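You operate a simulated robot arm through the tools that you are given. There is no shell and no other tool.

You are at the controls of a simulated robot arm. One attempt, no reset.

TASK
Put things in order on the top of the workbench. At the end: the white guide block stands where the yellow shackle stood; the yellow shackle is on the burred board; the purple jet stands where the red tee key stood; the red tee key stands where the white guide block stood; whatever was shut is shut again. Leave all else as you found it, and nothing knocked over. Set down upright: yellow shackle.

It is judged by the outcome, as a careful person would: the job done as asked, and still so three seconds after it is handed in. It fails if anything else is knocked over, pushed out of place, dropped, spilled or broken.

THE ROBOT
A 6-joint arm with a two-finger parallel gripper, fixed in place. Base frame: the origin is at the foot of the arm, x ahead of it, y to its left, z up; the work surface is at about z = 0. Units: mm, degrees, N and s.
With the tool pointing down near the work surface it reaches from about 120 to 500 mm from the base axis. Its first joint turns from -72.0 to 72.0 degrees. Payload 0.65 kg.
The TCP is the grasp point between the finger pads, 25 mm short of the fingertips. In the tool frame z runs along the fingers and y along their closing line. The gripper opens to 76 mm. The fingers are 18 mm wide and 10 mm thick; the gripper's body (36 by 78 mm) begins 45 mm behind the TCP.
Orientation is told as [roll, pitch, yaw] about the base's x, y, z axes, in that order, counted from this pose: with the fingers straight down and closing along the base's y, the tool's x points along the base's -x, its y along +y and its z along -z.

THE INTERFACE
- The arm moves only by the tool drive_tool. Its argument "deltas" is a list of rows, each an object of numbers (a shift or turn left out is 0, a gripper value left out holds the last): "gripper": the finger opening in mm, from 0 to 76; "dx", "dy", "dz": the shift along the base's x, y, z in mm; "ax", "ay", "az": the turn, a rotation vector about the base's x, y, z in degrees. In form: [{"gripper": .., "dx": .., "dy": .., "dz": .., "ax": .., "ay": .., "az": ..}, ...]. A call has 1 to 20 rows; each row is the pose to reach, as a shift and turn from the pose commanded when the call began. Each row takes 0.2 s and may step no farther than 50 mm and 8.6 degrees from the row before; otherwise, or with a gripper value out of range, the whole call is refused. A pose out of reach is approached as far as the arm can. The call stops where the force on the tool passes 40 N (or 10 N more than at its start, if that is more) or the arm is blocked; 0.2 s more then pass. Each finger travels about 108 mm/s and halts on what it meets, pressing with about 33 N; the grip force reading is that of the motor and also rises with nothing between the fingers. The clock runs only during rows and for 0.2 s after the last one: add rows that repeat a pose to give the fingers time. The reply holds the time, the measured pose of the TCP, the force on the tool along the base axes, the opening and the grip force, in the units named above and with some noise, with the torque about the TCP (base axes, N m) and any sound that the robot's microphone picked up, and new pictures: "show" is both (left out), scene, wrist or none.
- Cameras (640 x 400 px; columns grow to the right, rows downward): "scene" is fixed at [48, 281.5, 402.1]; the picture's right is [-0.66, -0.75, 0.00], its down [-0.48, 0.42, -0.77] and it looks along [0.58, -0.51, -0.64] (base axes); focal length 214 px, centre (320, 200). "wrist" rides on the gripper at [58, 11, -81] in the tool frame; the picture's right is [-0.18, 0.98, 0.00], its down [-0.75, -0.14, -0.64] and it looks along [-0.63, -0.12, 0.77] (tool axes); focal length 243 px, centre (320, 200). There is no depth. A picture from a camera that has moved, and an enlarged one, comes with that camera's place and axes in the base frame and with its lens. The place of the scene camera against the robot may be out by one fixed shift of up to 25 mm in any direction.
- zoom(camera, box): a new picture of the part [left, top, right, bottom] of that camera's present view, enlarged. It takes no simulated time.
- hand_in(): hands the job in; it is judged then, once.

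Nothing tells you positions but the pictures and the camera data. Unless the task says otherwise, let go and move clear before handing in.

The tools are called after "Call:" as name(argument=value, ...) on one line, values as JSON. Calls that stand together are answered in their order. drive_tool: Moves the arm, as the interface text tells. Its arguments: {"type":"object","properties":{"deltas":{"type":"array"},"show":{"type":"string","enum":["both","scene","wrist","none"]}},"required":["deltas"]} The other tools are called the same way: zoom (camera, box) takes an enlarged picture of a part of a camera's view; hand_in () hands the job in.

At the start:

```text
t: 0.0
ee_pos: [230.1, -51.0, 382.4]
orientation: [0.0, 0.0, 0.0]
contact_force: [0.3, 0.4, 0.0]
moment: [0.0, -0.02, -0.01]
opening: 76.1
finger_force: 0.0
```

scene: 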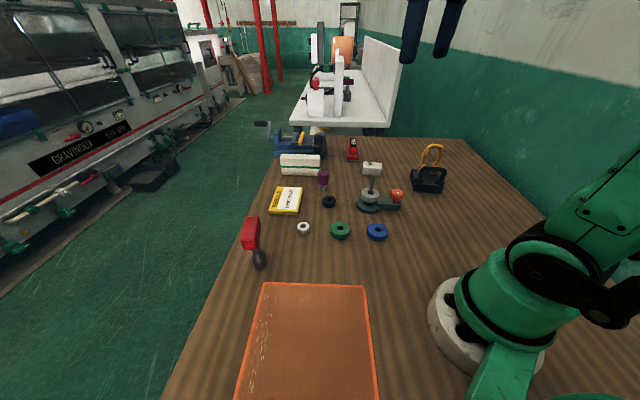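
wrist: 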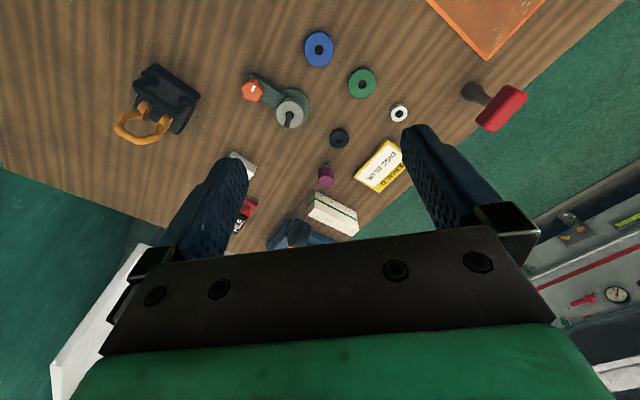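

I see a bench with several small items, an orange-rimmed board near the camera and the arm's base at the right. I'll enlarge the pictures to identify the objects.

Call:
zoom(camera="scene", box=[260, 120, 460, 245])

Call:
zoom(camera="scene", box=[220, 200, 420, 400])

Call:
zoom(camera="wrist", box=[100, 20, 420, 260])

Call:
zoom(camera="scene", box=[300, 140, 400, 215])

```text
3.20 times, centred on (360, 182) of scene
camera zoom: at [48.0, 281.5, 402.1], right [-0.66, -0.75, 0.0], down [-0.48, 0.42, -0.77], along [0.58, -0.51, -0.64], focal length 686 px, centre (192, 256)
```

zoom: 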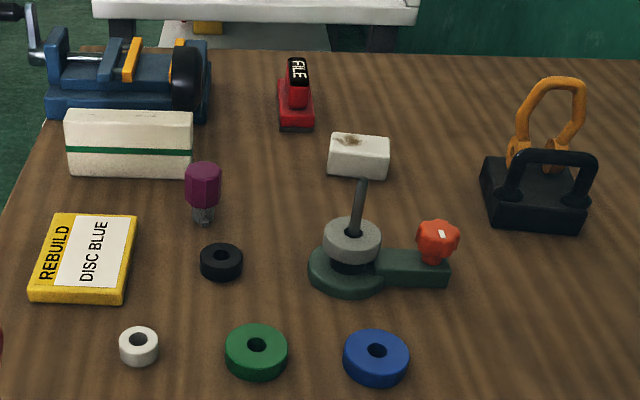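

```text
2.00 times, centred on (320, 300) of scene
camera zoom: at [48.0, 281.5, 402.1], right [-0.66, -0.75, 0.0], down [-0.48, 0.42, -0.77], along [0.58, -0.51, -0.64], focal length 429 px, centre (320, 0)
```

zoom: 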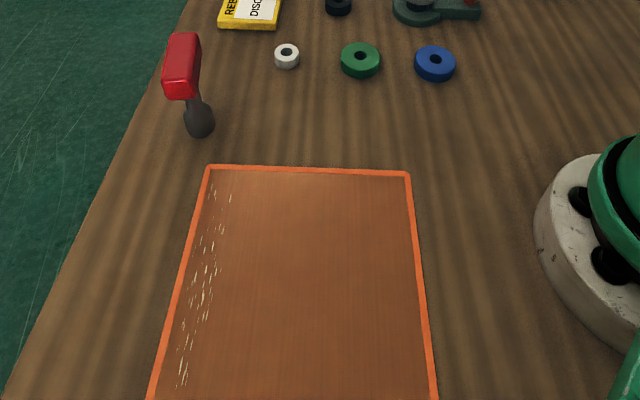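

```text
1.67 times, centred on (260, 140) of wrist
camera zoom: at [172.0, -40.7, 463.3], right [0.18, 0.98, 0.0], down [0.75, -0.14, 0.64], along [0.63, -0.12, -0.77], focal length 404 px, centre (420, 300)
```

zoom: 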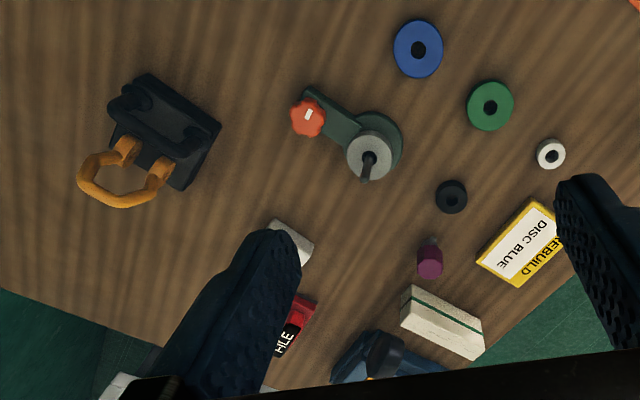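

```text
5.33 times, centred on (350, 178) of scene
camera zoom: at [48.0, 281.5, 402.1], right [-0.66, -0.75, 0.0], down [-0.48, 0.42, -0.77], along [0.58, -0.51, -0.64], focal length 1144 px, centre (160, 320)
```

zoom: 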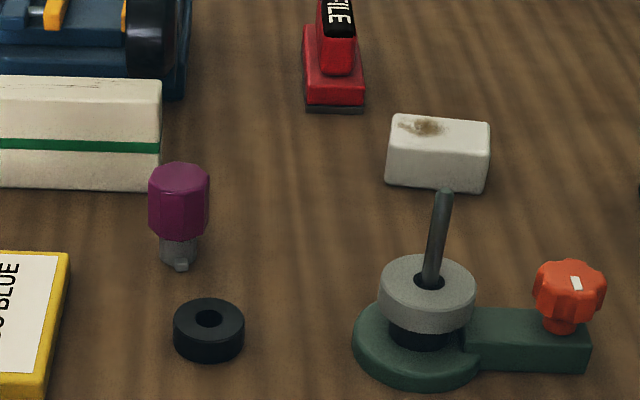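

The tool hangs high, and a first estimate puts the shackle and its black box near (257, -330) and the small white block near (412, -252). The jet is near (460, -82), the tee key near (340, 195), and the board around (160, 200). I'll move in for a closer look at the shackle.

Call:
drive_tool(deltas=[{"dx": -7, "dy": -25, "dz": -20, "az": -7.5}, {"dx": -14, "dy": -50, "dz": -40, "az": -15}, {"dx": -21, "dy": -75, "dz": -60, "az": -22.5}, {"dx": -28, "dy": -100, "dz": -80, "az": -30}, {"dx": -35, "dy": -125, "dz": -100, "az": -37.5}, {"dx": -40, "dy": -150, "dz": -120, "az": -45}, {"dx": -40, "dy": -150, "dz": -120, "az": -45}])

```text
t: 1.6
ee_pos: [188.9, -198.4, 264.4]
orientation: [-0.1, 0.1, -45.1]
contact_force: [0.8, -0.2, 1.2]
moment: [0.02, -0.01, -0.02]
opening: 75.9
finger_force: 0.0
camera wrist: at [155.9, -150.4, 344.1], right [0.83, 0.56, 0.0], down [0.43, -0.63, 0.64], along [0.36, -0.53, -0.77], focal length 243 px, centre (320, 200)
```

scene: 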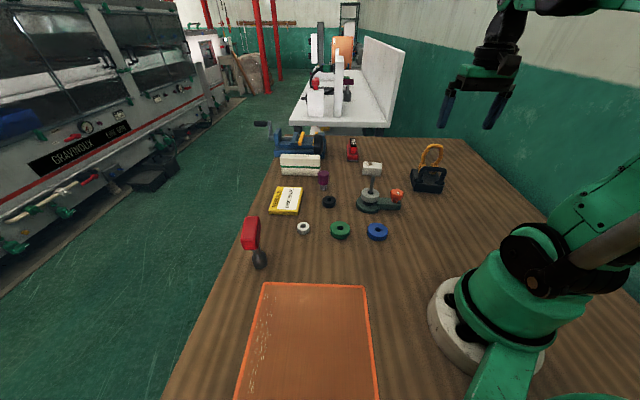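
wrist: 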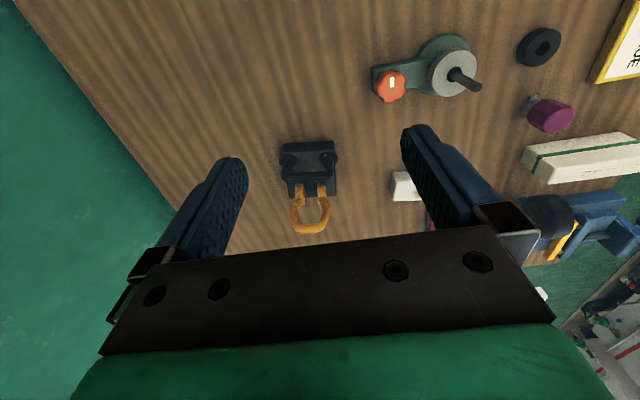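

Call:
zoom(camera="wrist", box=[250, 120, 410, 250])

Call:
zoom(camera="scene", box=[400, 135, 460, 200])

Call:
zoom(camera="wrist", box=[350, 0, 640, 180])

```text
3.08 times, centred on (330, 185) of wrist
camera zoom: at [155.9, -150.4, 344.1], right [0.83, 0.56, 0.0], down [0.43, -0.63, 0.64], along [0.36, -0.53, -0.77], focal length 746 px, centre (289, 246)
```

zoom: 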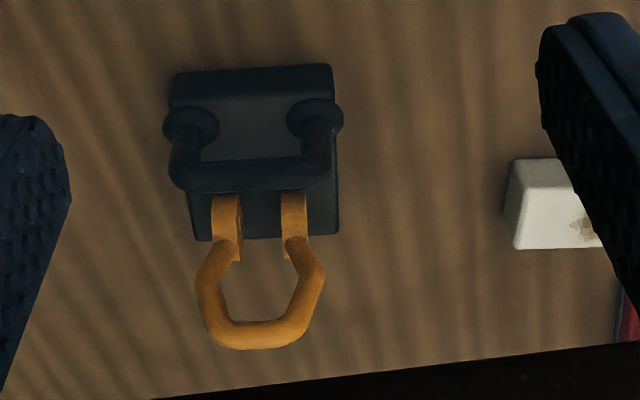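

```text
6.15 times, centred on (430, 168) of scene
camera zoom: at [48.0, 281.5, 402.1], right [-0.66, -0.75, 0.0], down [-0.48, 0.42, -0.77], along [0.58, -0.51, -0.64], focal length 1320 px, centre (-357, 400)
```

zoom: 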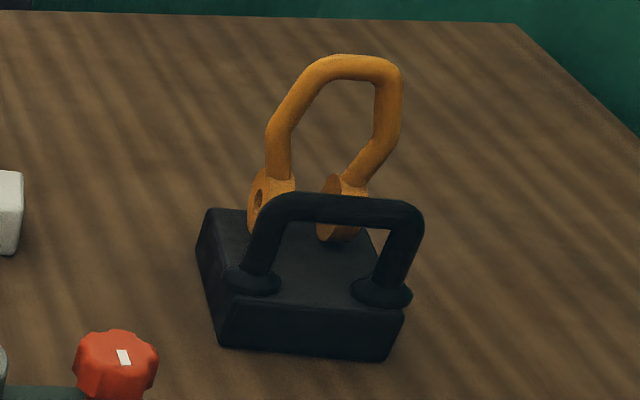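

```text
2.21 times, centred on (495, 90) of wrist
camera zoom: at [155.9, -150.4, 344.1], right [0.83, 0.56, 0.0], down [0.43, -0.63, 0.64], along [0.36, -0.53, -0.77], focal length 535 px, centre (-66, 443)
```

zoom: 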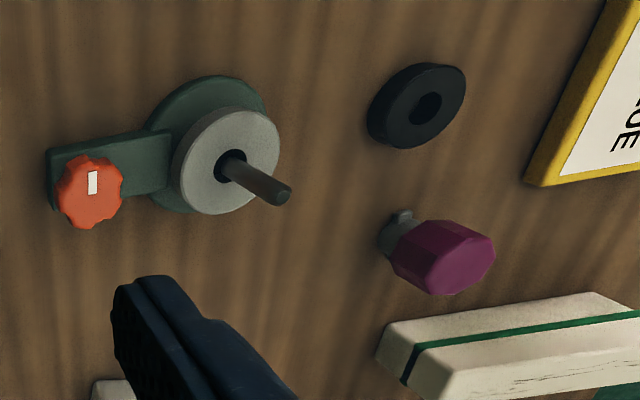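

The shackle seems to stand on a black block, behind its handle. I want a lower and closer view of it before touching anything.

Call:
drive_tool(deltas=[{"dx": -4, "dy": 2, "dz": -30, "ax": 5.2, "ay": 3.5}, {"dx": -8, "dy": 4, "dz": -60, "ax": 10.4, "ay": 7}, {"dx": -12, "dy": 6, "dz": -90, "ax": 15.6, "ay": 10.5}, {"dx": -15, "dy": 8, "dz": -120, "ax": 20.8, "ay": 14}, {"dx": -15, "dy": 8, "dz": -120, "ax": 20.8, "ay": 14}], show="wrist")

Call:
zoom(camera="wrist", box=[220, 80, 440, 230])

```text
t: 2.8
ee_pos: [176.1, -192.6, 141.5]
orientation: [5.1, 24.6, -43.9]
contact_force: [0.8, -0.8, -0.3]
moment: [0.01, -0.01, 0.03]
opening: 75.8
finger_force: 0.0
camera wrist: at [165.1, -177.8, 240.9], right [0.83, 0.56, 0.0], down [0.54, -0.8, 0.26], along [0.15, -0.21, -0.97], focal length 243 px, centre (320, 200)
```

wrist: 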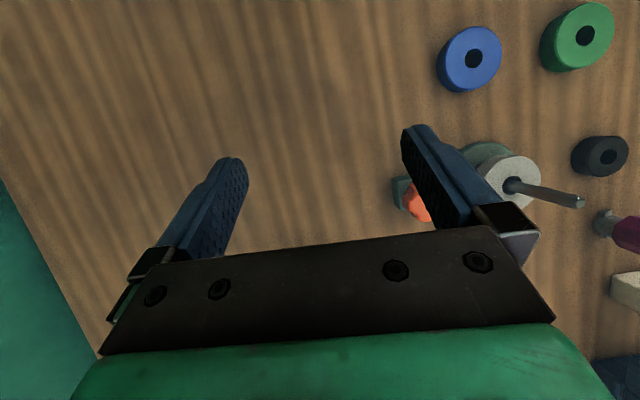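

```text
2.67 times, centred on (330, 155) of wrist
camera zoom: at [165.1, -177.8, 240.9], right [0.83, 0.56, 0.0], down [0.54, -0.8, 0.26], along [0.15, -0.21, -0.97], focal length 647 px, centre (293, 320)
```

zoom: 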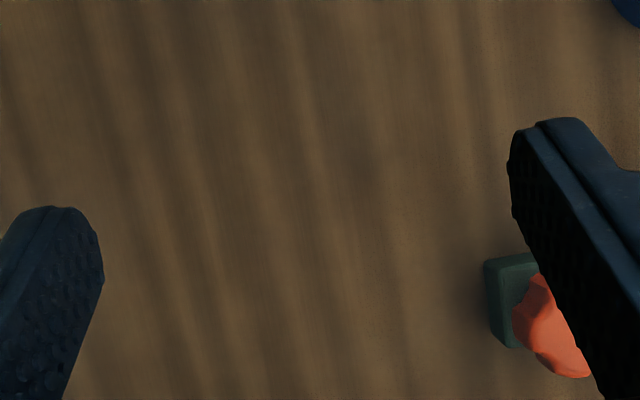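

I tilted the wrong way, because the wrist picture is upside down. I'll tilt the other way.

Call:
drive_tool(deltas=[{"ax": -6.5, "ay": -4.4}, {"ax": -13, "ay": -8.8}, {"ax": -19.5, "ay": -13.2}, {"ax": -26, "ay": -17.6}, {"ax": -32.5, "ay": -22}, {"ax": -39, "ay": -26.3}, {"ax": -44, "ay": -29.7}, {"ax": -44, "ay": -29.7}], show="wrist")

Call:
zoom(camera="wrist", box=[220, 80, 440, 230])

```text
t: 4.6
ee_pos: [175.1, -191.9, 141.9]
orientation: [-5.7, -27.7, -43.6]
contact_force: [0.1, 0.2, 0.1]
moment: [0.0, -0.01, 0.01]
opening: 76.1
finger_force: 0.1
camera wrist: at [124.5, -118.6, 186.1], right [0.83, 0.56, 0.0], down [0.21, -0.31, 0.93], along [0.52, -0.77, -0.37], focal length 243 px, centre (320, 200)
```

wrist: 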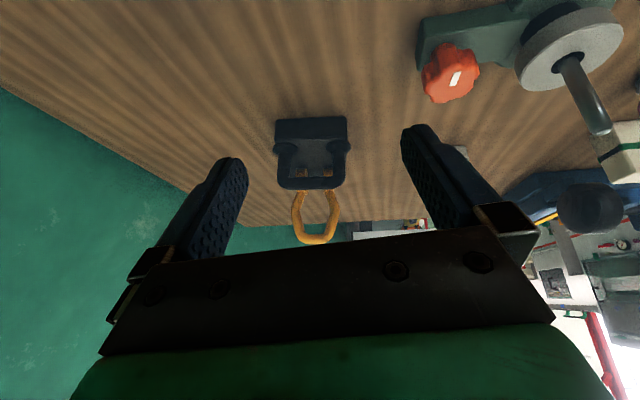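

```text
2.67 times, centred on (330, 155) of wrist
camera zoom: at [124.5, -118.6, 186.1], right [0.83, 0.56, 0.0], down [0.21, -0.31, 0.93], along [0.52, -0.77, -0.37], focal length 647 px, centre (293, 320)
```

zoom: 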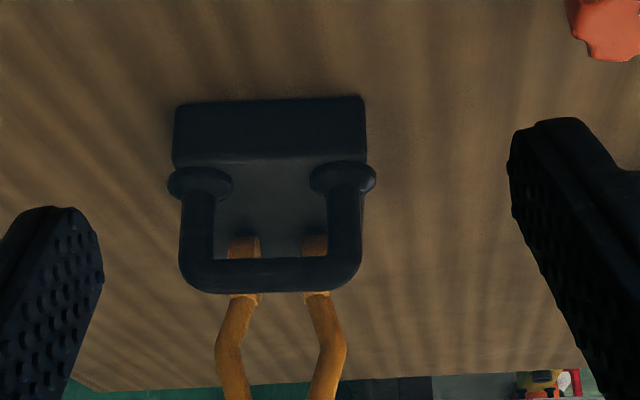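

The shackle stands on its two eyes on top of the black block, which is about 29 mm high, at the far edge behind the handle. Next I'll look closely at the white block, the jet and the other items at the far end.

Call:
drive_tool(deltas=[{"dx": 15, "dy": 10, "dz": 30, "ax": 3, "ay": 2, "az": 4}, {"dx": 40, "dy": 30, "dz": 60, "ax": 6, "ay": 4, "az": 8}, {"dx": 70, "dy": 50, "dz": 80, "ax": 9, "ay": 6, "az": 12}, {"dx": 100, "dy": 70, "dz": 90, "ax": 12, "ay": 9, "az": 17}, {"dx": 110, "dy": 90, "dz": 90, "ax": 12, "ay": 9, "az": 22}, {"dx": 110, "dy": 90, "dz": 90, "ax": 12, "ay": 9, "az": 22}])

Call:
zoom(camera="wrist", box=[150, 60, 480, 260])

```text
t: 6.0
ee_pos: [285.7, -103.9, 233.8]
orientation: [-0.5, -13.4, -23.3]
contact_force: [-0.4, -0.4, 0.2]
moment: [-0.01, -0.01, 0.0]
opening: 75.8
finger_force: 0.0
camera wrist: at [219.9, -64.4, 297.9], right [0.55, 0.83, 0.04], down [0.48, -0.36, 0.8], along [0.68, -0.43, -0.6], focal length 243 px, centre (320, 200)
```

scene: 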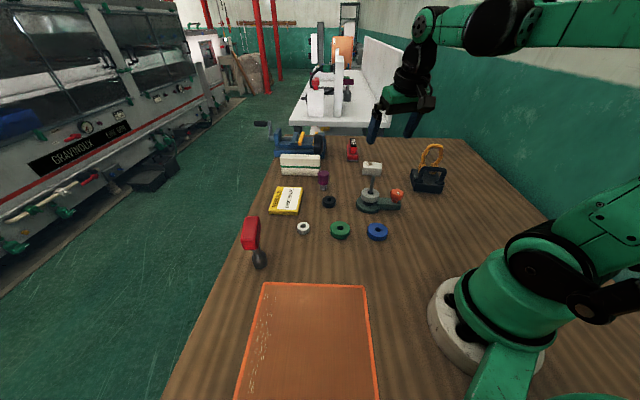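
wrist: 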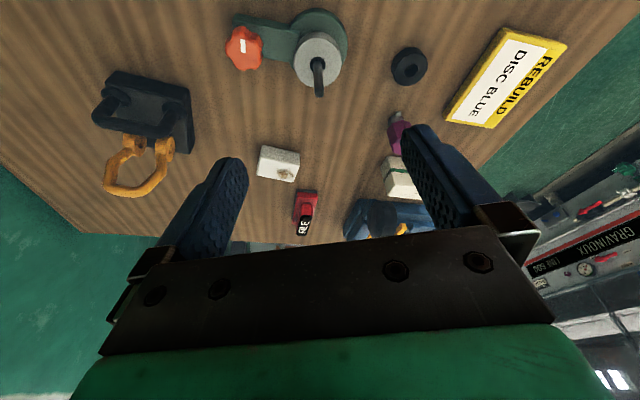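

```text
1.94 times, centred on (315, 160) of wrist
camera zoom: at [219.9, -64.4, 297.9], right [0.55, 0.83, 0.04], down [0.48, -0.36, 0.8], along [0.68, -0.43, -0.6], focal length 470 px, centre (330, 278)
```

zoom: 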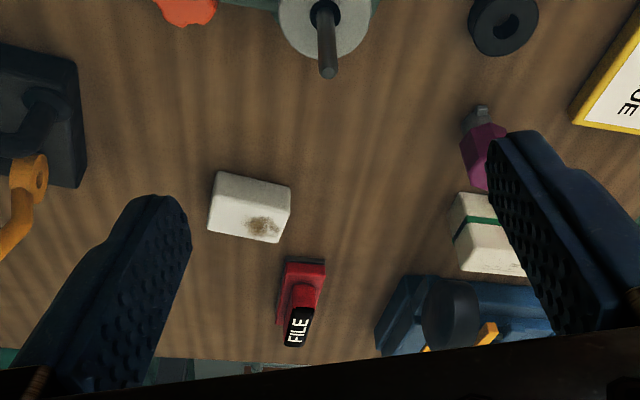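

The stained white block at about (416, -262) must be the guide block, since the striped block and the FILE piece are out of reach. The jet's foot is near (457, -78). Now I'll look at the red tee key and the board.

Call:
drive_tool(deltas=[{"dx": -5, "dy": 25, "az": 7}, {"dx": -12, "dy": 55, "az": 14}, {"dx": -20, "dy": 85, "az": 21}, {"dx": -30, "dy": 115, "az": 28}, {"dx": -45, "dy": 145, "az": 35}, {"dx": -60, "dy": 175, "az": 42}, {"dx": -75, "dy": 205, "az": 49}, {"dx": -85, "dy": 215, "az": 54}, {"dx": -85, "dy": 215, "az": 54}])

Call:
zoom(camera="wrist", box=[220, 60, 440, 240])

Call:
zoom(camera="scene", box=[220, 200, 290, 280])

```text
t: 8.0
ee_pos: [200.8, 111.6, 231.9]
orientation: [-0.4, -13.4, 30.7]
contact_force: [-0.4, 0.6, -0.9]
moment: [-0.03, 0.0, -0.01]
opening: 75.9
finger_force: 0.1
camera wrist: at [130.0, 82.5, 296.9], right [-0.35, 0.94, 0.04], down [0.57, 0.18, 0.8], along [0.74, 0.3, -0.6], focal length 243 px, centre (320, 200)
```

scene: 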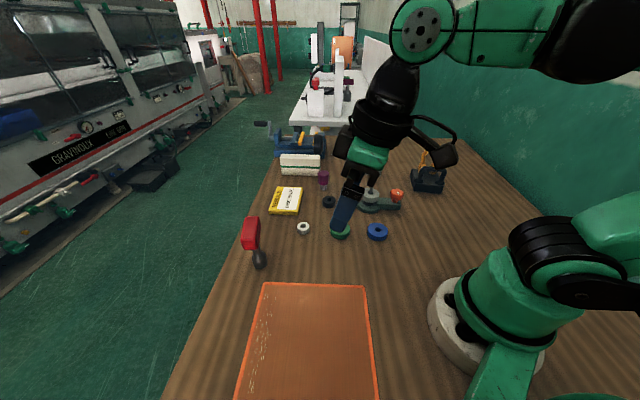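
wrist: 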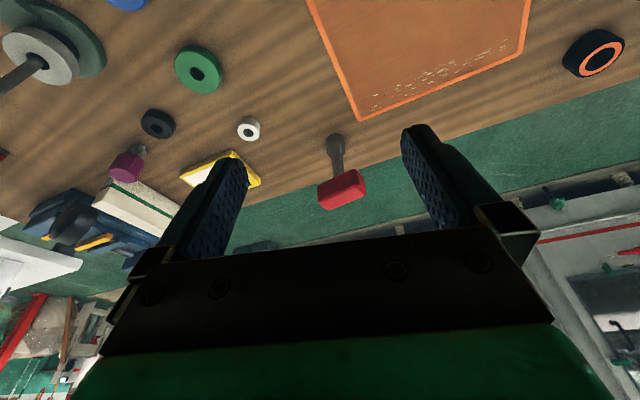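

```text
2.22 times, centred on (330, 150) of wrist
camera zoom: at [130.0, 82.5, 296.9], right [-0.35, 0.94, 0.04], down [0.57, 0.18, 0.8], along [0.74, 0.3, -0.6], focal length 539 px, centre (298, 311)
```

zoom: 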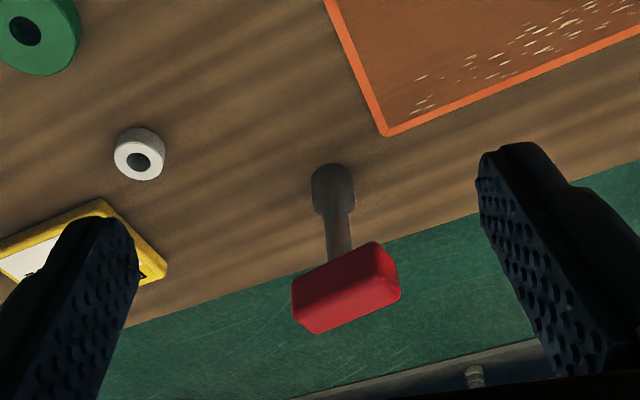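

```text
5.00 times, centred on (255, 240) of scene
camera zoom: at [48.0, 281.5, 402.1], right [-0.66, -0.75, 0.0], down [-0.48, 0.42, -0.77], along [0.58, -0.51, -0.64], focal length 1072 px, centre (645, 0)
```

zoom: 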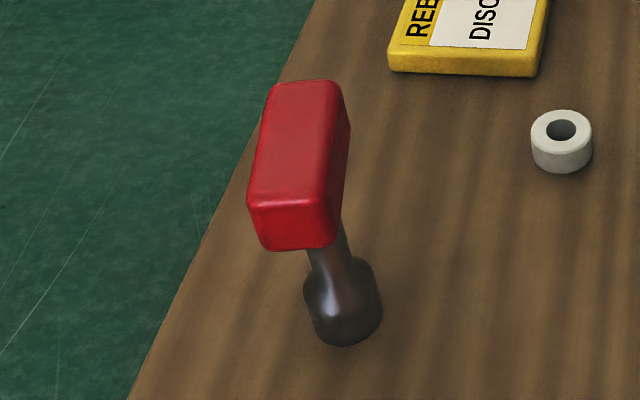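

The tee key stands on its dark foot at about (348, 203), with the red bar at about z=95. I estimate the shackle's bow at about (276, -352, 122), with its plane normal near -52°. I'll turn the tool vertical with the fingers closing along that normal, and travel there high.

Call:
drive_tool(deltas=[{"dx": 14, "dy": -40, "ax": -1.9, "ay": 2.8, "az": 1.8}, {"dx": 24, "dy": -85, "ax": -3.75, "ay": 5.5, "az": 3.6}, {"dx": 27, "dy": -130, "ax": -5.6, "ay": 8.3, "az": 5.5}, {"dx": 27, "dy": -175, "ax": -7.5, "ay": 11.1, "az": 7.3}, {"dx": 27, "dy": -220, "ax": -7.5, "ay": 11.1, "az": 7.3}, {"dx": 27, "dy": -265, "ax": -7.5, "ay": 11.1, "az": 7.3}, {"dx": 30, "dy": -310, "ax": -7.5, "ay": 11.1, "az": 7.3}, {"dx": 38, "dy": -355, "ax": -7.5, "ay": 11.1, "az": 7.3}, {"dx": 50, "dy": -400, "ax": -7.5, "ay": 11.1, "az": 7.3}, {"dx": 50, "dy": -440, "ax": -7.5, "ay": 11.1, "az": 7.3}, {"dx": 50, "dy": -440, "ax": -7.5, "ay": 11.1, "az": 7.3}])

Call:
zoom(camera="wrist", box=[220, 40, 440, 200])

```text
t: 10.4
ee_pos: [250.3, -328.9, 234.7]
orientation: [-0.4, 0.1, 38.0]
contact_force: [-0.7, 0.1, -0.5]
moment: [0.0, 0.0, 0.0]
opening: 76.1
finger_force: 0.0
camera wrist: at [196.9, -356.6, 315.6], right [-0.46, 0.89, -0.01], down [0.68, 0.35, 0.64], along [0.57, 0.29, -0.76], focal length 243 px, centre (320, 200)
```

scene: 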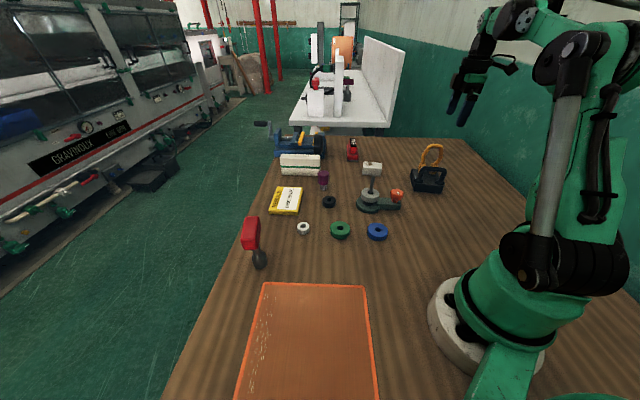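
wrist: 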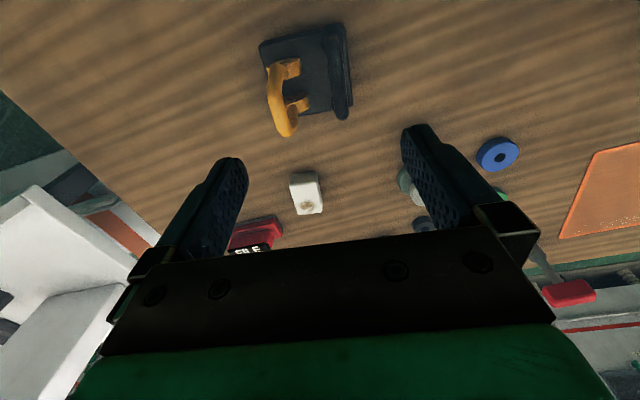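

```text
2.50 times, centred on (330, 120) of wrist
camera zoom: at [196.9, -356.6, 315.6], right [-0.46, 0.89, -0.01], down [0.68, 0.35, 0.64], along [0.57, 0.29, -0.76], focal length 606 px, centre (295, 400)
```

zoom: 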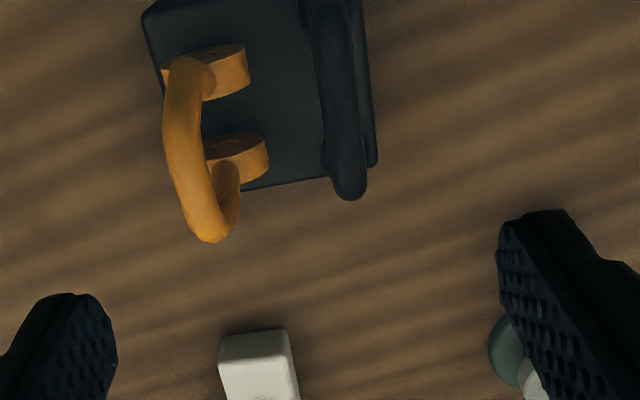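

The tool is vertical and sees the shackle on the block's far half. I'll come down above the bow and check the alignment.

Call:
drive_tool(deltas=[{"dx": 13, "dy": -12, "dz": -30}, {"dx": 26, "dy": -25, "dz": -65}, {"dx": 26, "dy": -25, "dz": -65}])

Call:
zoom(camera="wrist", box=[200, 0, 440, 180])

Call:
zoom(camera="scene", box=[390, 80, 490, 200])

```text
t: 11.2
ee_pos: [277.1, -352.8, 167.3]
orientation: [-0.4, -0.2, 38.0]
contact_force: [0.1, -1.4, -0.7]
moment: [-0.04, 0.0, -0.02]
opening: 76.0
finger_force: 0.0
camera wrist: at [223.1, -381.2, 248.7], right [-0.46, 0.89, -0.01], down [0.68, 0.35, 0.64], along [0.57, 0.29, -0.76], focal length 243 px, centre (320, 200)
```

scene: 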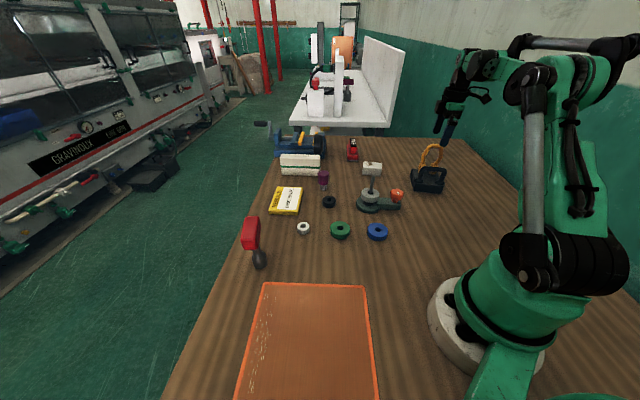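
wrist: 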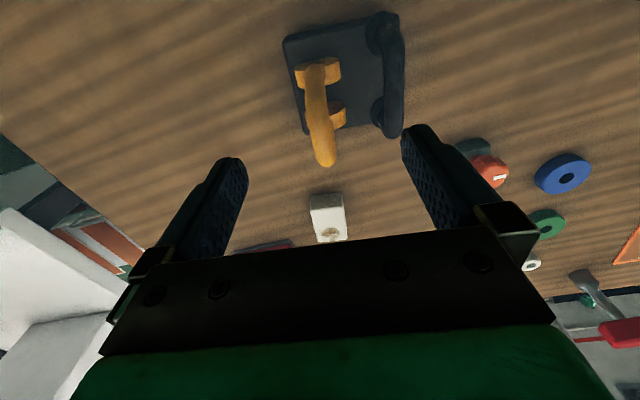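

```text
2.22 times, centred on (320, 90) of wrist
camera zoom: at [223.1, -381.2, 248.7], right [-0.46, 0.89, -0.01], down [0.68, 0.35, 0.64], along [0.57, 0.29, -0.76], focal length 539 px, centre (320, 444)
```

zoom: 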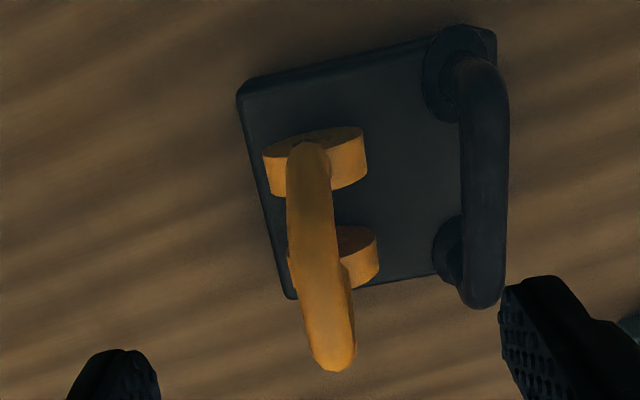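

```text
3.33 times, centred on (440, 140) of scene
camera zoom: at [48.0, 281.5, 402.1], right [-0.66, -0.75, 0.0], down [-0.48, 0.42, -0.77], along [0.58, -0.51, -0.64], focal length 715 px, centre (-80, 400)
```

zoom: 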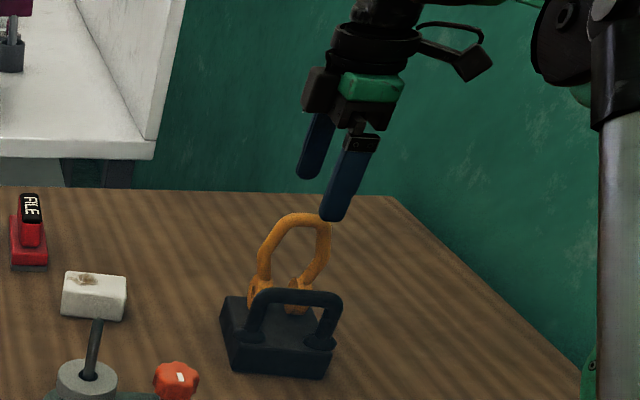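

The shackle's eyes are at a midpoint of about (274, -354), in line with the tool's closing axis. I'll lower to bow height with the fingers partly closed.

Call:
drive_tool(deltas=[{"gripper": 56, "dx": -1, "dy": 0, "dz": -15}, {"dx": -1, "dy": 0, "dz": -30}, {"dx": -1, "dy": 0, "dz": -47}, {"dx": -1, "dy": 0, "dz": -47}])

Call:
zoom(camera="wrist", box=[200, 0, 440, 240])

Call:
zoom(camera="scene", box=[390, 100, 490, 200])

```text
t: 12.2
ee_pos: [274.7, -352.7, 120.1]
orientation: [-0.4, 0.0, 38.0]
contact_force: [0.1, -0.3, -0.2]
moment: [-0.03, 0.0, -0.01]
opening: 55.9
finger_force: 0.0
camera wrist: at [221.7, -381.0, 200.9], right [-0.46, 0.89, -0.01], down [0.68, 0.35, 0.64], along [0.57, 0.29, -0.76], focal length 243 px, centre (320, 200)
```

scene: 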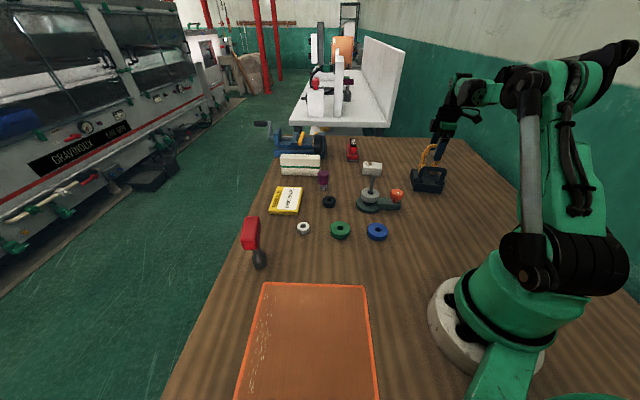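
wrist: 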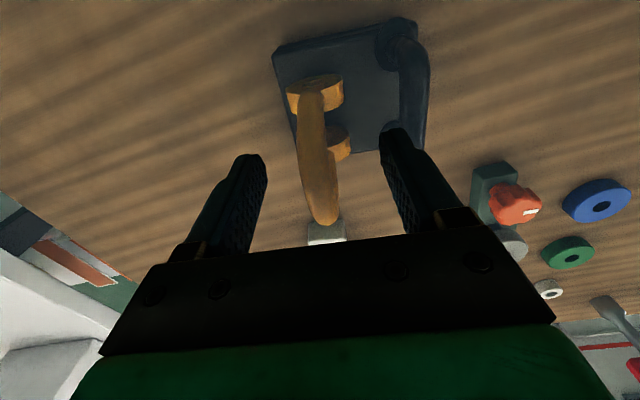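

```text
1.67 times, centred on (320, 120) of wrist
camera zoom: at [221.7, -381.0, 200.9], right [-0.46, 0.89, -0.01], down [0.68, 0.35, 0.64], along [0.57, 0.29, -0.76], focal length 404 px, centre (320, 333)
```

zoom: 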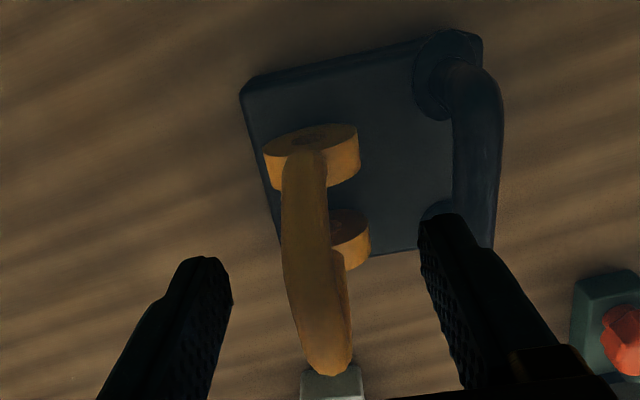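

```text
4.00 times, centred on (440, 150) of scene
camera zoom: at [48.0, 281.5, 402.1], right [-0.66, -0.75, 0.0], down [-0.48, 0.42, -0.77], along [0.58, -0.51, -0.64], focal length 858 px, centre (-160, 400)
```

zoom: 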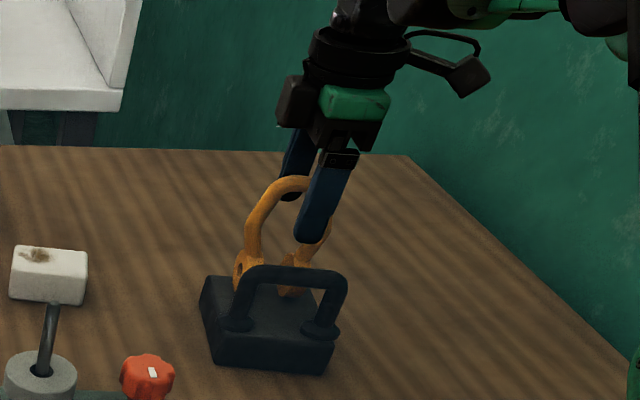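

The fingers straddle the bow. Comparing both views, the bow's middle is about 5 mm further along the loop plane, so I'll shift by that and close.

Call:
drive_tool(deltas=[{"gripper": 56, "dx": 4, "dy": 3}, {"gripper": 30, "dx": 4, "dy": 3}, {"gripper": 0, "dx": 4, "dy": 3}, {"gripper": 0, "dx": 4, "dy": 3}, {"gripper": 0, "dx": 4, "dy": 3}])

Call:
zoom(camera="scene", box=[390, 100, 490, 200])

Call:
zoom(camera="wrist", box=[200, 0, 440, 240])

```text
t: 13.4
ee_pos: [279.9, -349.3, 120.0]
orientation: [-0.3, 0.1, 38.0]
contact_force: [-0.7, -0.5, -0.3]
moment: [-0.02, 0.03, 0.05]
opening: 11.6
finger_force: 32.3
camera wrist: at [226.1, -377.8, 200.8], right [-0.46, 0.89, -0.01], down [0.68, 0.35, 0.64], along [0.57, 0.29, -0.76], focal length 243 px, centre (320, 200)
```

scene: 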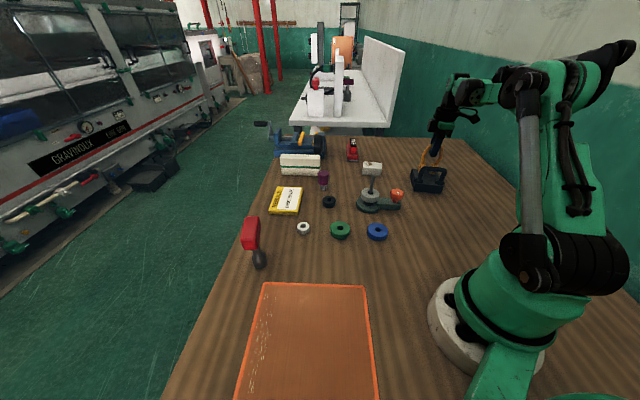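
wrist: 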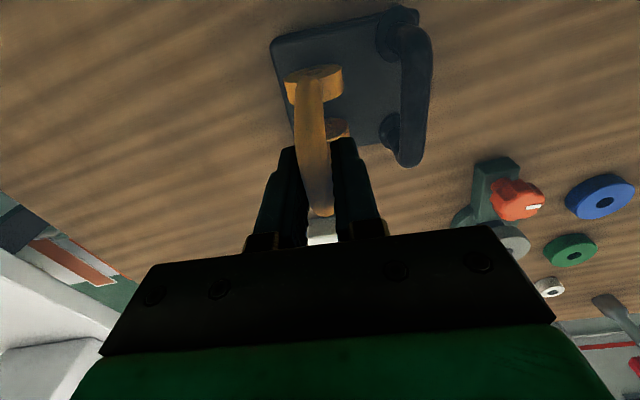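

```text
4.00 times, centred on (440, 150) of scene
camera zoom: at [48.0, 281.5, 402.1], right [-0.66, -0.75, 0.0], down [-0.48, 0.42, -0.77], along [0.58, -0.51, -0.64], focal length 858 px, centre (-160, 400)
```

zoom: 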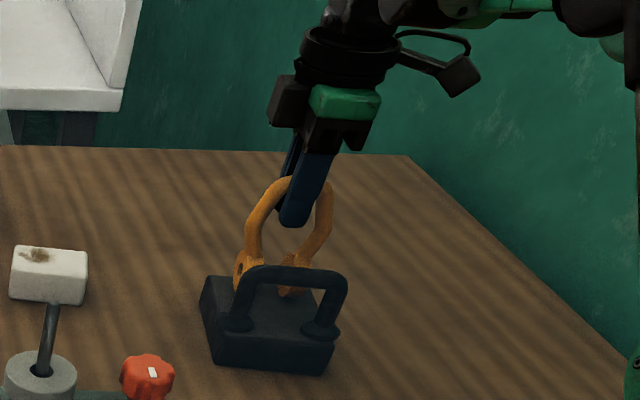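

```text
1.67 times, centred on (320, 120) of wrist
camera zoom: at [226.1, -377.8, 200.8], right [-0.46, 0.89, -0.01], down [0.68, 0.35, 0.64], along [0.57, 0.29, -0.76], focal length 404 px, centre (320, 333)
```

zoom: 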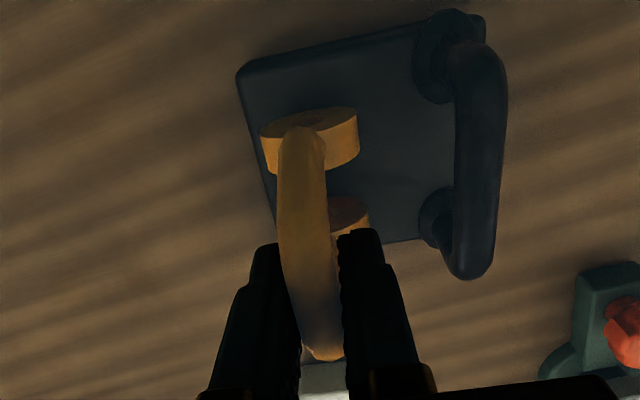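

The bow is gripped with an opening of 11.6 mm. I'll lift straight up.

Call:
drive_tool(deltas=[{"dz": 5}, {"dz": 20}, {"dz": 45}, {"dz": 80}, {"dz": 110}, {"dz": 110}])

Call:
zoom(camera="scene", box=[390, 60, 490, 200])

```text
t: 14.8
ee_pos: [279.6, -348.4, 232.3]
orientation: [-0.3, -0.2, 38.0]
contact_force: [-0.1, 0.2, -4.8]
moment: [-0.06, -0.09, -0.01]
opening: 11.8
finger_force: 32.4
camera wrist: at [225.9, -377.4, 311.4], right [-0.46, 0.89, -0.01], down [0.68, 0.35, 0.64], along [0.57, 0.29, -0.76], focal length 243 px, centre (320, 200)
```

scene: 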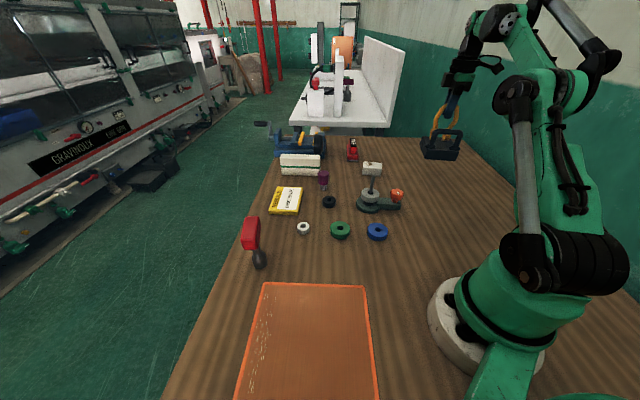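
wrist: 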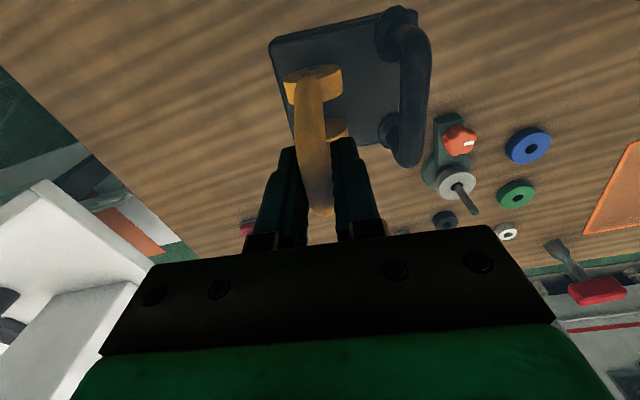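

```text
2.86 times, centred on (440, 130) of scene
camera zoom: at [48.0, 281.5, 402.1], right [-0.66, -0.75, 0.0], down [-0.48, 0.42, -0.77], along [0.58, -0.51, -0.64], focal length 613 px, centre (-23, 400)
```

zoom: 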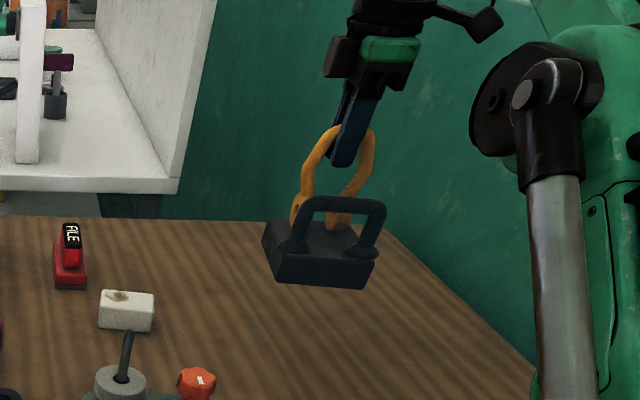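

The whole black block with its handle rose with the yellow bow, reading about 4.8 N with the pull centred on the block. So it is one rigid piece, a shackle on a base. Its base centre stood at about (263, -338), and I'll note that spot for the guide block. I'll carry it gently, high up, towards the board, whose centre is about (160, 212).

Call:
drive_tool(deltas=[{"dx": -3, "dy": 8, "dz": 8}, {"dx": -9, "dy": 25, "dz": 20}, {"dx": -17, "dy": 50, "dz": 30}, {"dx": -23, "dy": 78, "dz": 33}, {"dx": -27, "dy": 108, "dz": 33}, {"dx": -28, "dy": 138, "dz": 33}, {"dx": -27, "dy": 168, "dz": 33}, {"dx": -24, "dy": 198, "dz": 33}, {"dx": -21, "dy": 228, "dz": 33}, {"dx": -18, "dy": 258, "dz": 33}, {"dx": -16, "dy": 288, "dz": 33}, {"dx": -15, "dy": 318, "dz": 33}, {"dx": -16, "dy": 345, "dz": 33}, {"dx": -16, "dy": 360, "dz": 33}, {"dx": -16, "dy": 360, "dz": 33}])

Call:
zoom(camera="scene", box=[360, 120, 480, 220])

```text
t: 18.0
ee_pos: [264.5, 10.2, 263.7]
orientation: [-0.4, -0.1, 38.0]
contact_force: [0.2, -0.8, -4.8]
moment: [-0.08, -0.05, -0.03]
opening: 11.7
finger_force: 32.1
camera wrist: at [210.6, -17.8, 343.7], right [-0.46, 0.89, -0.01], down [0.68, 0.35, 0.64], along [0.57, 0.29, -0.76], focal length 243 px, centre (320, 200)
```

scene: 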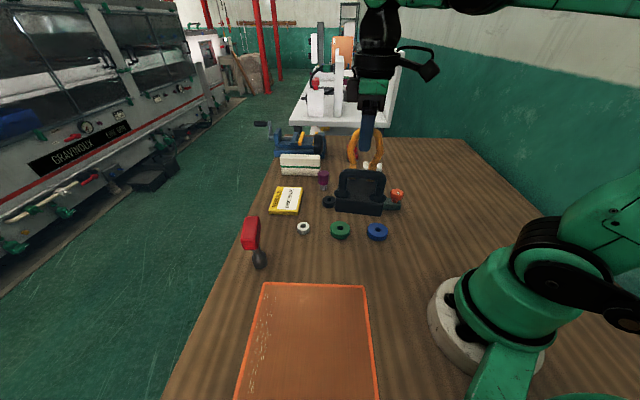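
wrist: 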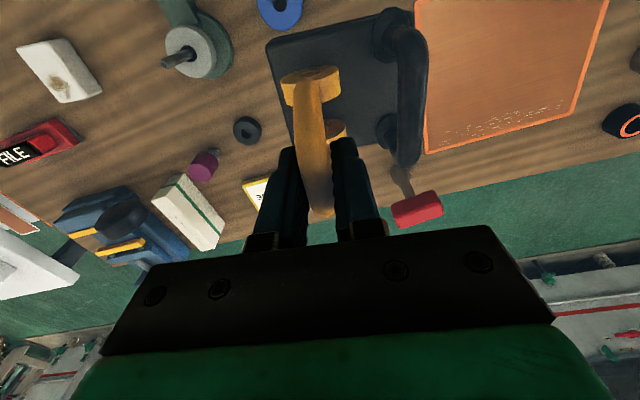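

```text
4.00 times, centred on (420, 170) of scene
camera zoom: at [48.0, 281.5, 402.1], right [-0.66, -0.75, 0.0], down [-0.48, 0.42, -0.77], along [0.58, -0.51, -0.64], focal length 858 px, centre (-80, 320)
```

zoom: 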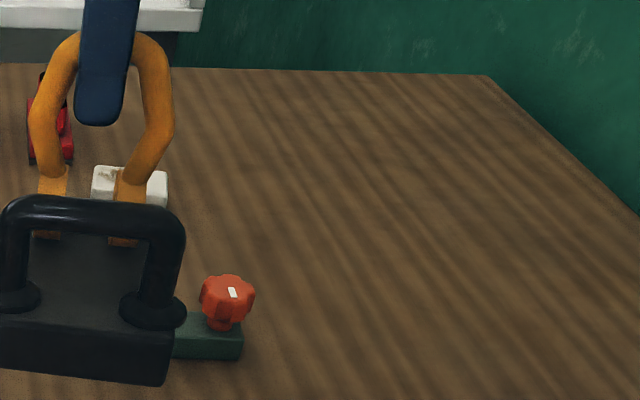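

The spot under the block was bare bench, so nothing was hidden there. I'll carry on over the board and come down partway.

Call:
drive_tool(deltas=[{"dx": -2, "dy": 15}, {"dx": -6, "dy": 42}, {"dx": -14, "dy": 70}, {"dx": -25, "dy": 97}, {"dx": -40, "dy": 124}, {"dx": -56, "dy": 149}, {"dx": -73, "dy": 172}, {"dx": -83, "dy": 184, "dz": -10}, {"dx": -87, "dy": 189, "dz": -35}, {"dx": -87, "dy": 189, "dz": -65}, {"dx": -87, "dy": 189, "dz": -95}, {"dx": -87, "dy": 189, "dz": -110}, {"dx": -87, "dy": 189, "dz": -110}])

Call:
zoom(camera="scene", box=[200, 220, 440, 400])

```text
t: 20.8
ee_pos: [178.4, 198.3, 152.9]
orientation: [-0.4, -0.1, 38.0]
contact_force: [-0.5, 0.0, -4.6]
moment: [-0.07, -0.03, 0.0]
opening: 12.0
finger_force: 32.6
camera wrist: at [124.7, 171.0, 233.8], right [-0.46, 0.89, -0.01], down [0.68, 0.35, 0.64], along [0.57, 0.29, -0.76], focal length 243 px, centre (320, 200)
```

scene: 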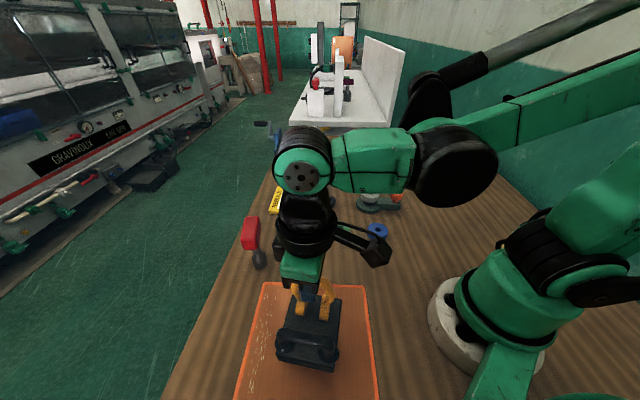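
wrist: 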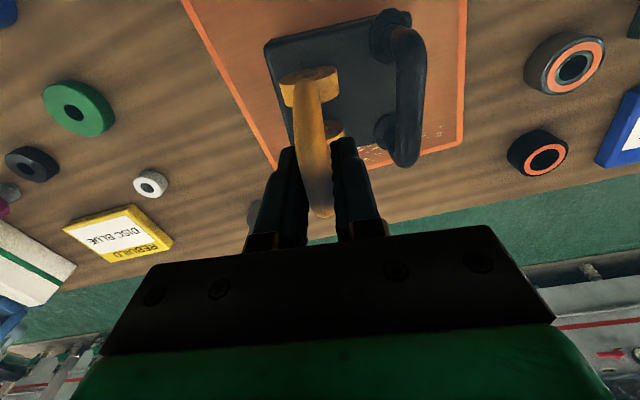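

```text
2.22 times, centred on (320, 310) of scene
camera zoom: at [48.0, 281.5, 402.1], right [-0.66, -0.75, 0.0], down [-0.48, 0.42, -0.77], along [0.58, -0.51, -0.64], focal length 477 px, centre (320, -44)
```

zoom: 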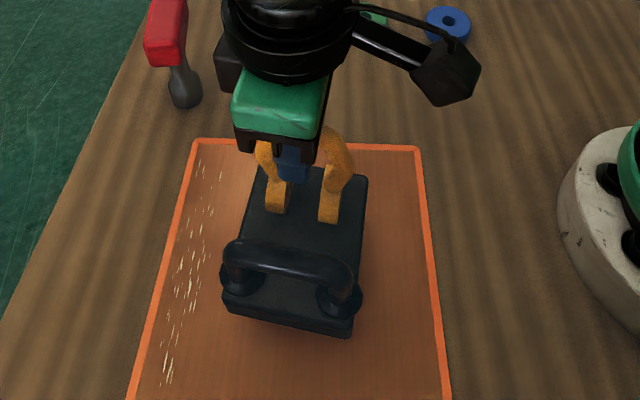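

The block hangs centred over the board and level. I'll lower in small steps and watch the force for touchdown.

Call:
drive_tool(deltas=[{"dz": -6}, {"dz": -12}, {"dz": -18}, {"dz": -22}, {"dz": -22}], show="none")

Call:
drive_tool(deltas=[{"dz": -1}, {"dz": -2}, {"dz": -3}, {"dz": -3}], show="none")

```text
t: 22.0
ee_pos: [176.3, 198.9, 131.3]
orientation: [-0.4, -0.1, 38.0]
contact_force: [0.6, -0.2, -4.1]
moment: [-0.03, -0.05, 0.0]
opening: 11.6
finger_force: 32.5
```

```text
t: 23.0
ee_pos: [177.9, 199.2, 128.7]
orientation: [-0.4, -0.1, 38.0]
contact_force: [0.6, 0.8, -5.1]
moment: [0.0, -0.06, 0.0]
opening: 11.9
finger_force: 32.7
```

Call:
drive_tool(deltas=[{"dz": -1}, {"dz": -2}, {"dz": -2}], show="none")

Call:
drive_tool(deltas=[{"dz": -1}, {"dz": -2}, {"dz": -2}], show="scene")

Call:
zoom(camera="scene", box=[220, 260, 400, 400])

```text
t: 23.8
ee_pos: [177.8, 198.7, 124.9]
orientation: [-0.4, -0.1, 38.1]
contact_force: [0.4, 0.0, -4.2]
moment: [-0.05, -0.05, 0.0]
opening: 11.6
finger_force: 32.2
```

```text
t: 24.6
ee_pos: [177.1, 200.4, 124.8]
orientation: [-0.4, -0.1, 38.2]
contact_force: [3.6, -3.7, 8.5]
moment: [0.09, 0.0, -0.02]
opening: 11.8
finger_force: 31.3
```

scene: 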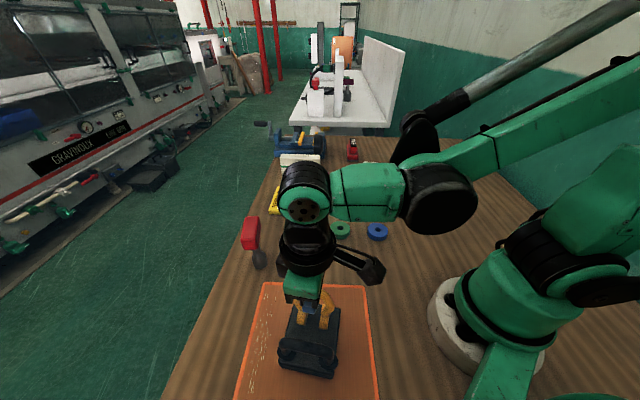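

```text
2.86 times, centred on (310, 330) of scene
camera zoom: at [48.0, 281.5, 402.2], right [-0.66, -0.75, 0.0], down [-0.48, 0.42, -0.77], along [0.58, -0.51, -0.64], focal length 613 px, centre (349, -171)
```

zoom: 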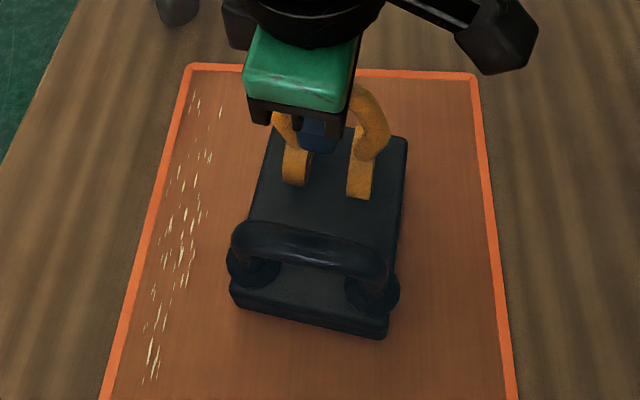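

Touchdown is at about z=124, with force now upward. I'll ease the preload slightly, then open.

Call:
drive_tool(deltas=[{"dz": 0.7, "gripper": 0}, {"dz": 0.7, "gripper": 14}, {"dz": 0.7, "gripper": 20}, {"dz": 0.7, "gripper": 40}, {"dz": 0.7, "gripper": 50}, {"dz": 0.7, "gripper": 50}])

Call:
zoom(camera="scene", box=[220, 260, 400, 400])

Call:
zoom(camera="wrist", box=[200, 0, 440, 240])

```text
t: 26.0
ee_pos: [178.5, 200.0, 125.3]
orientation: [-0.5, 0.0, 38.0]
contact_force: [-0.3, 0.6, -0.5]
moment: [0.01, 0.01, -0.02]
opening: 50.0
finger_force: 0.0
camera wrist: at [123.9, 171.5, 205.9], right [-0.46, 0.89, -0.01], down [0.68, 0.35, 0.64], along [0.57, 0.29, -0.76], focal length 243 px, centre (320, 200)
```

scene: 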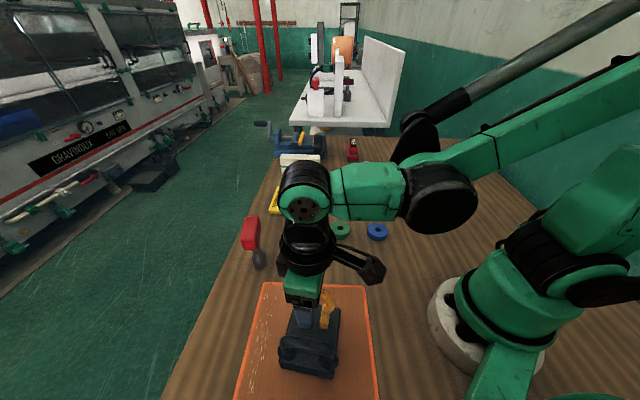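
wrist: 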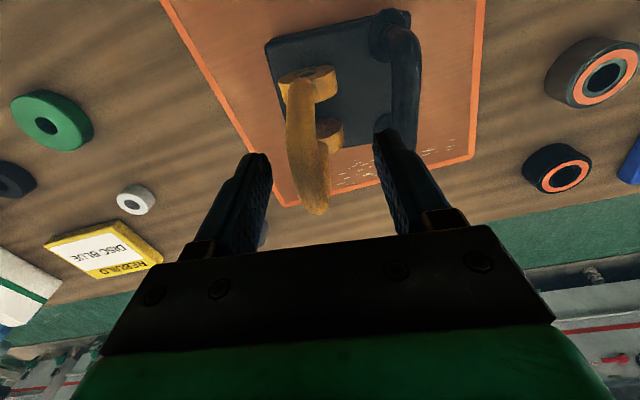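

```text
2.86 times, centred on (310, 330) of scene
camera zoom: at [48.0, 281.5, 402.1], right [-0.66, -0.75, 0.0], down [-0.48, 0.42, -0.77], along [0.58, -0.51, -0.64], focal length 613 px, centre (349, -171)
```

zoom: 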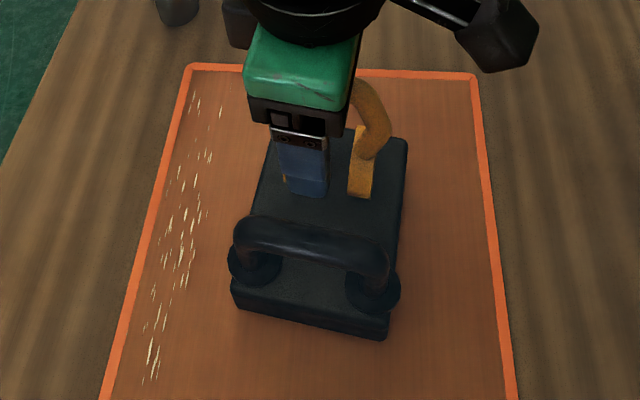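

```text
1.67 times, centred on (320, 120) of wrist
camera zoom: at [123.9, 171.5, 205.9], right [-0.46, 0.89, -0.01], down [0.68, 0.35, 0.64], along [0.57, 0.29, -0.76], focal length 404 px, centre (320, 333)
```

zoom: 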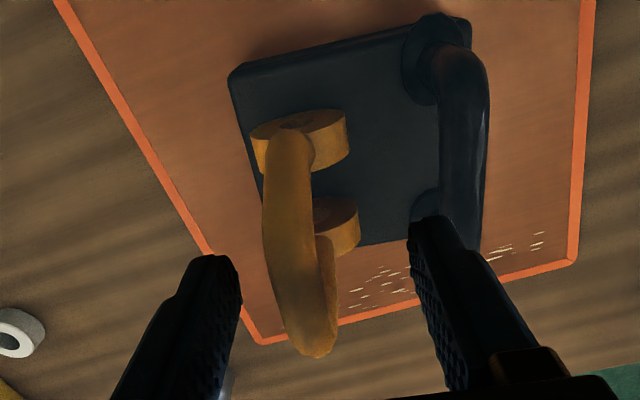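

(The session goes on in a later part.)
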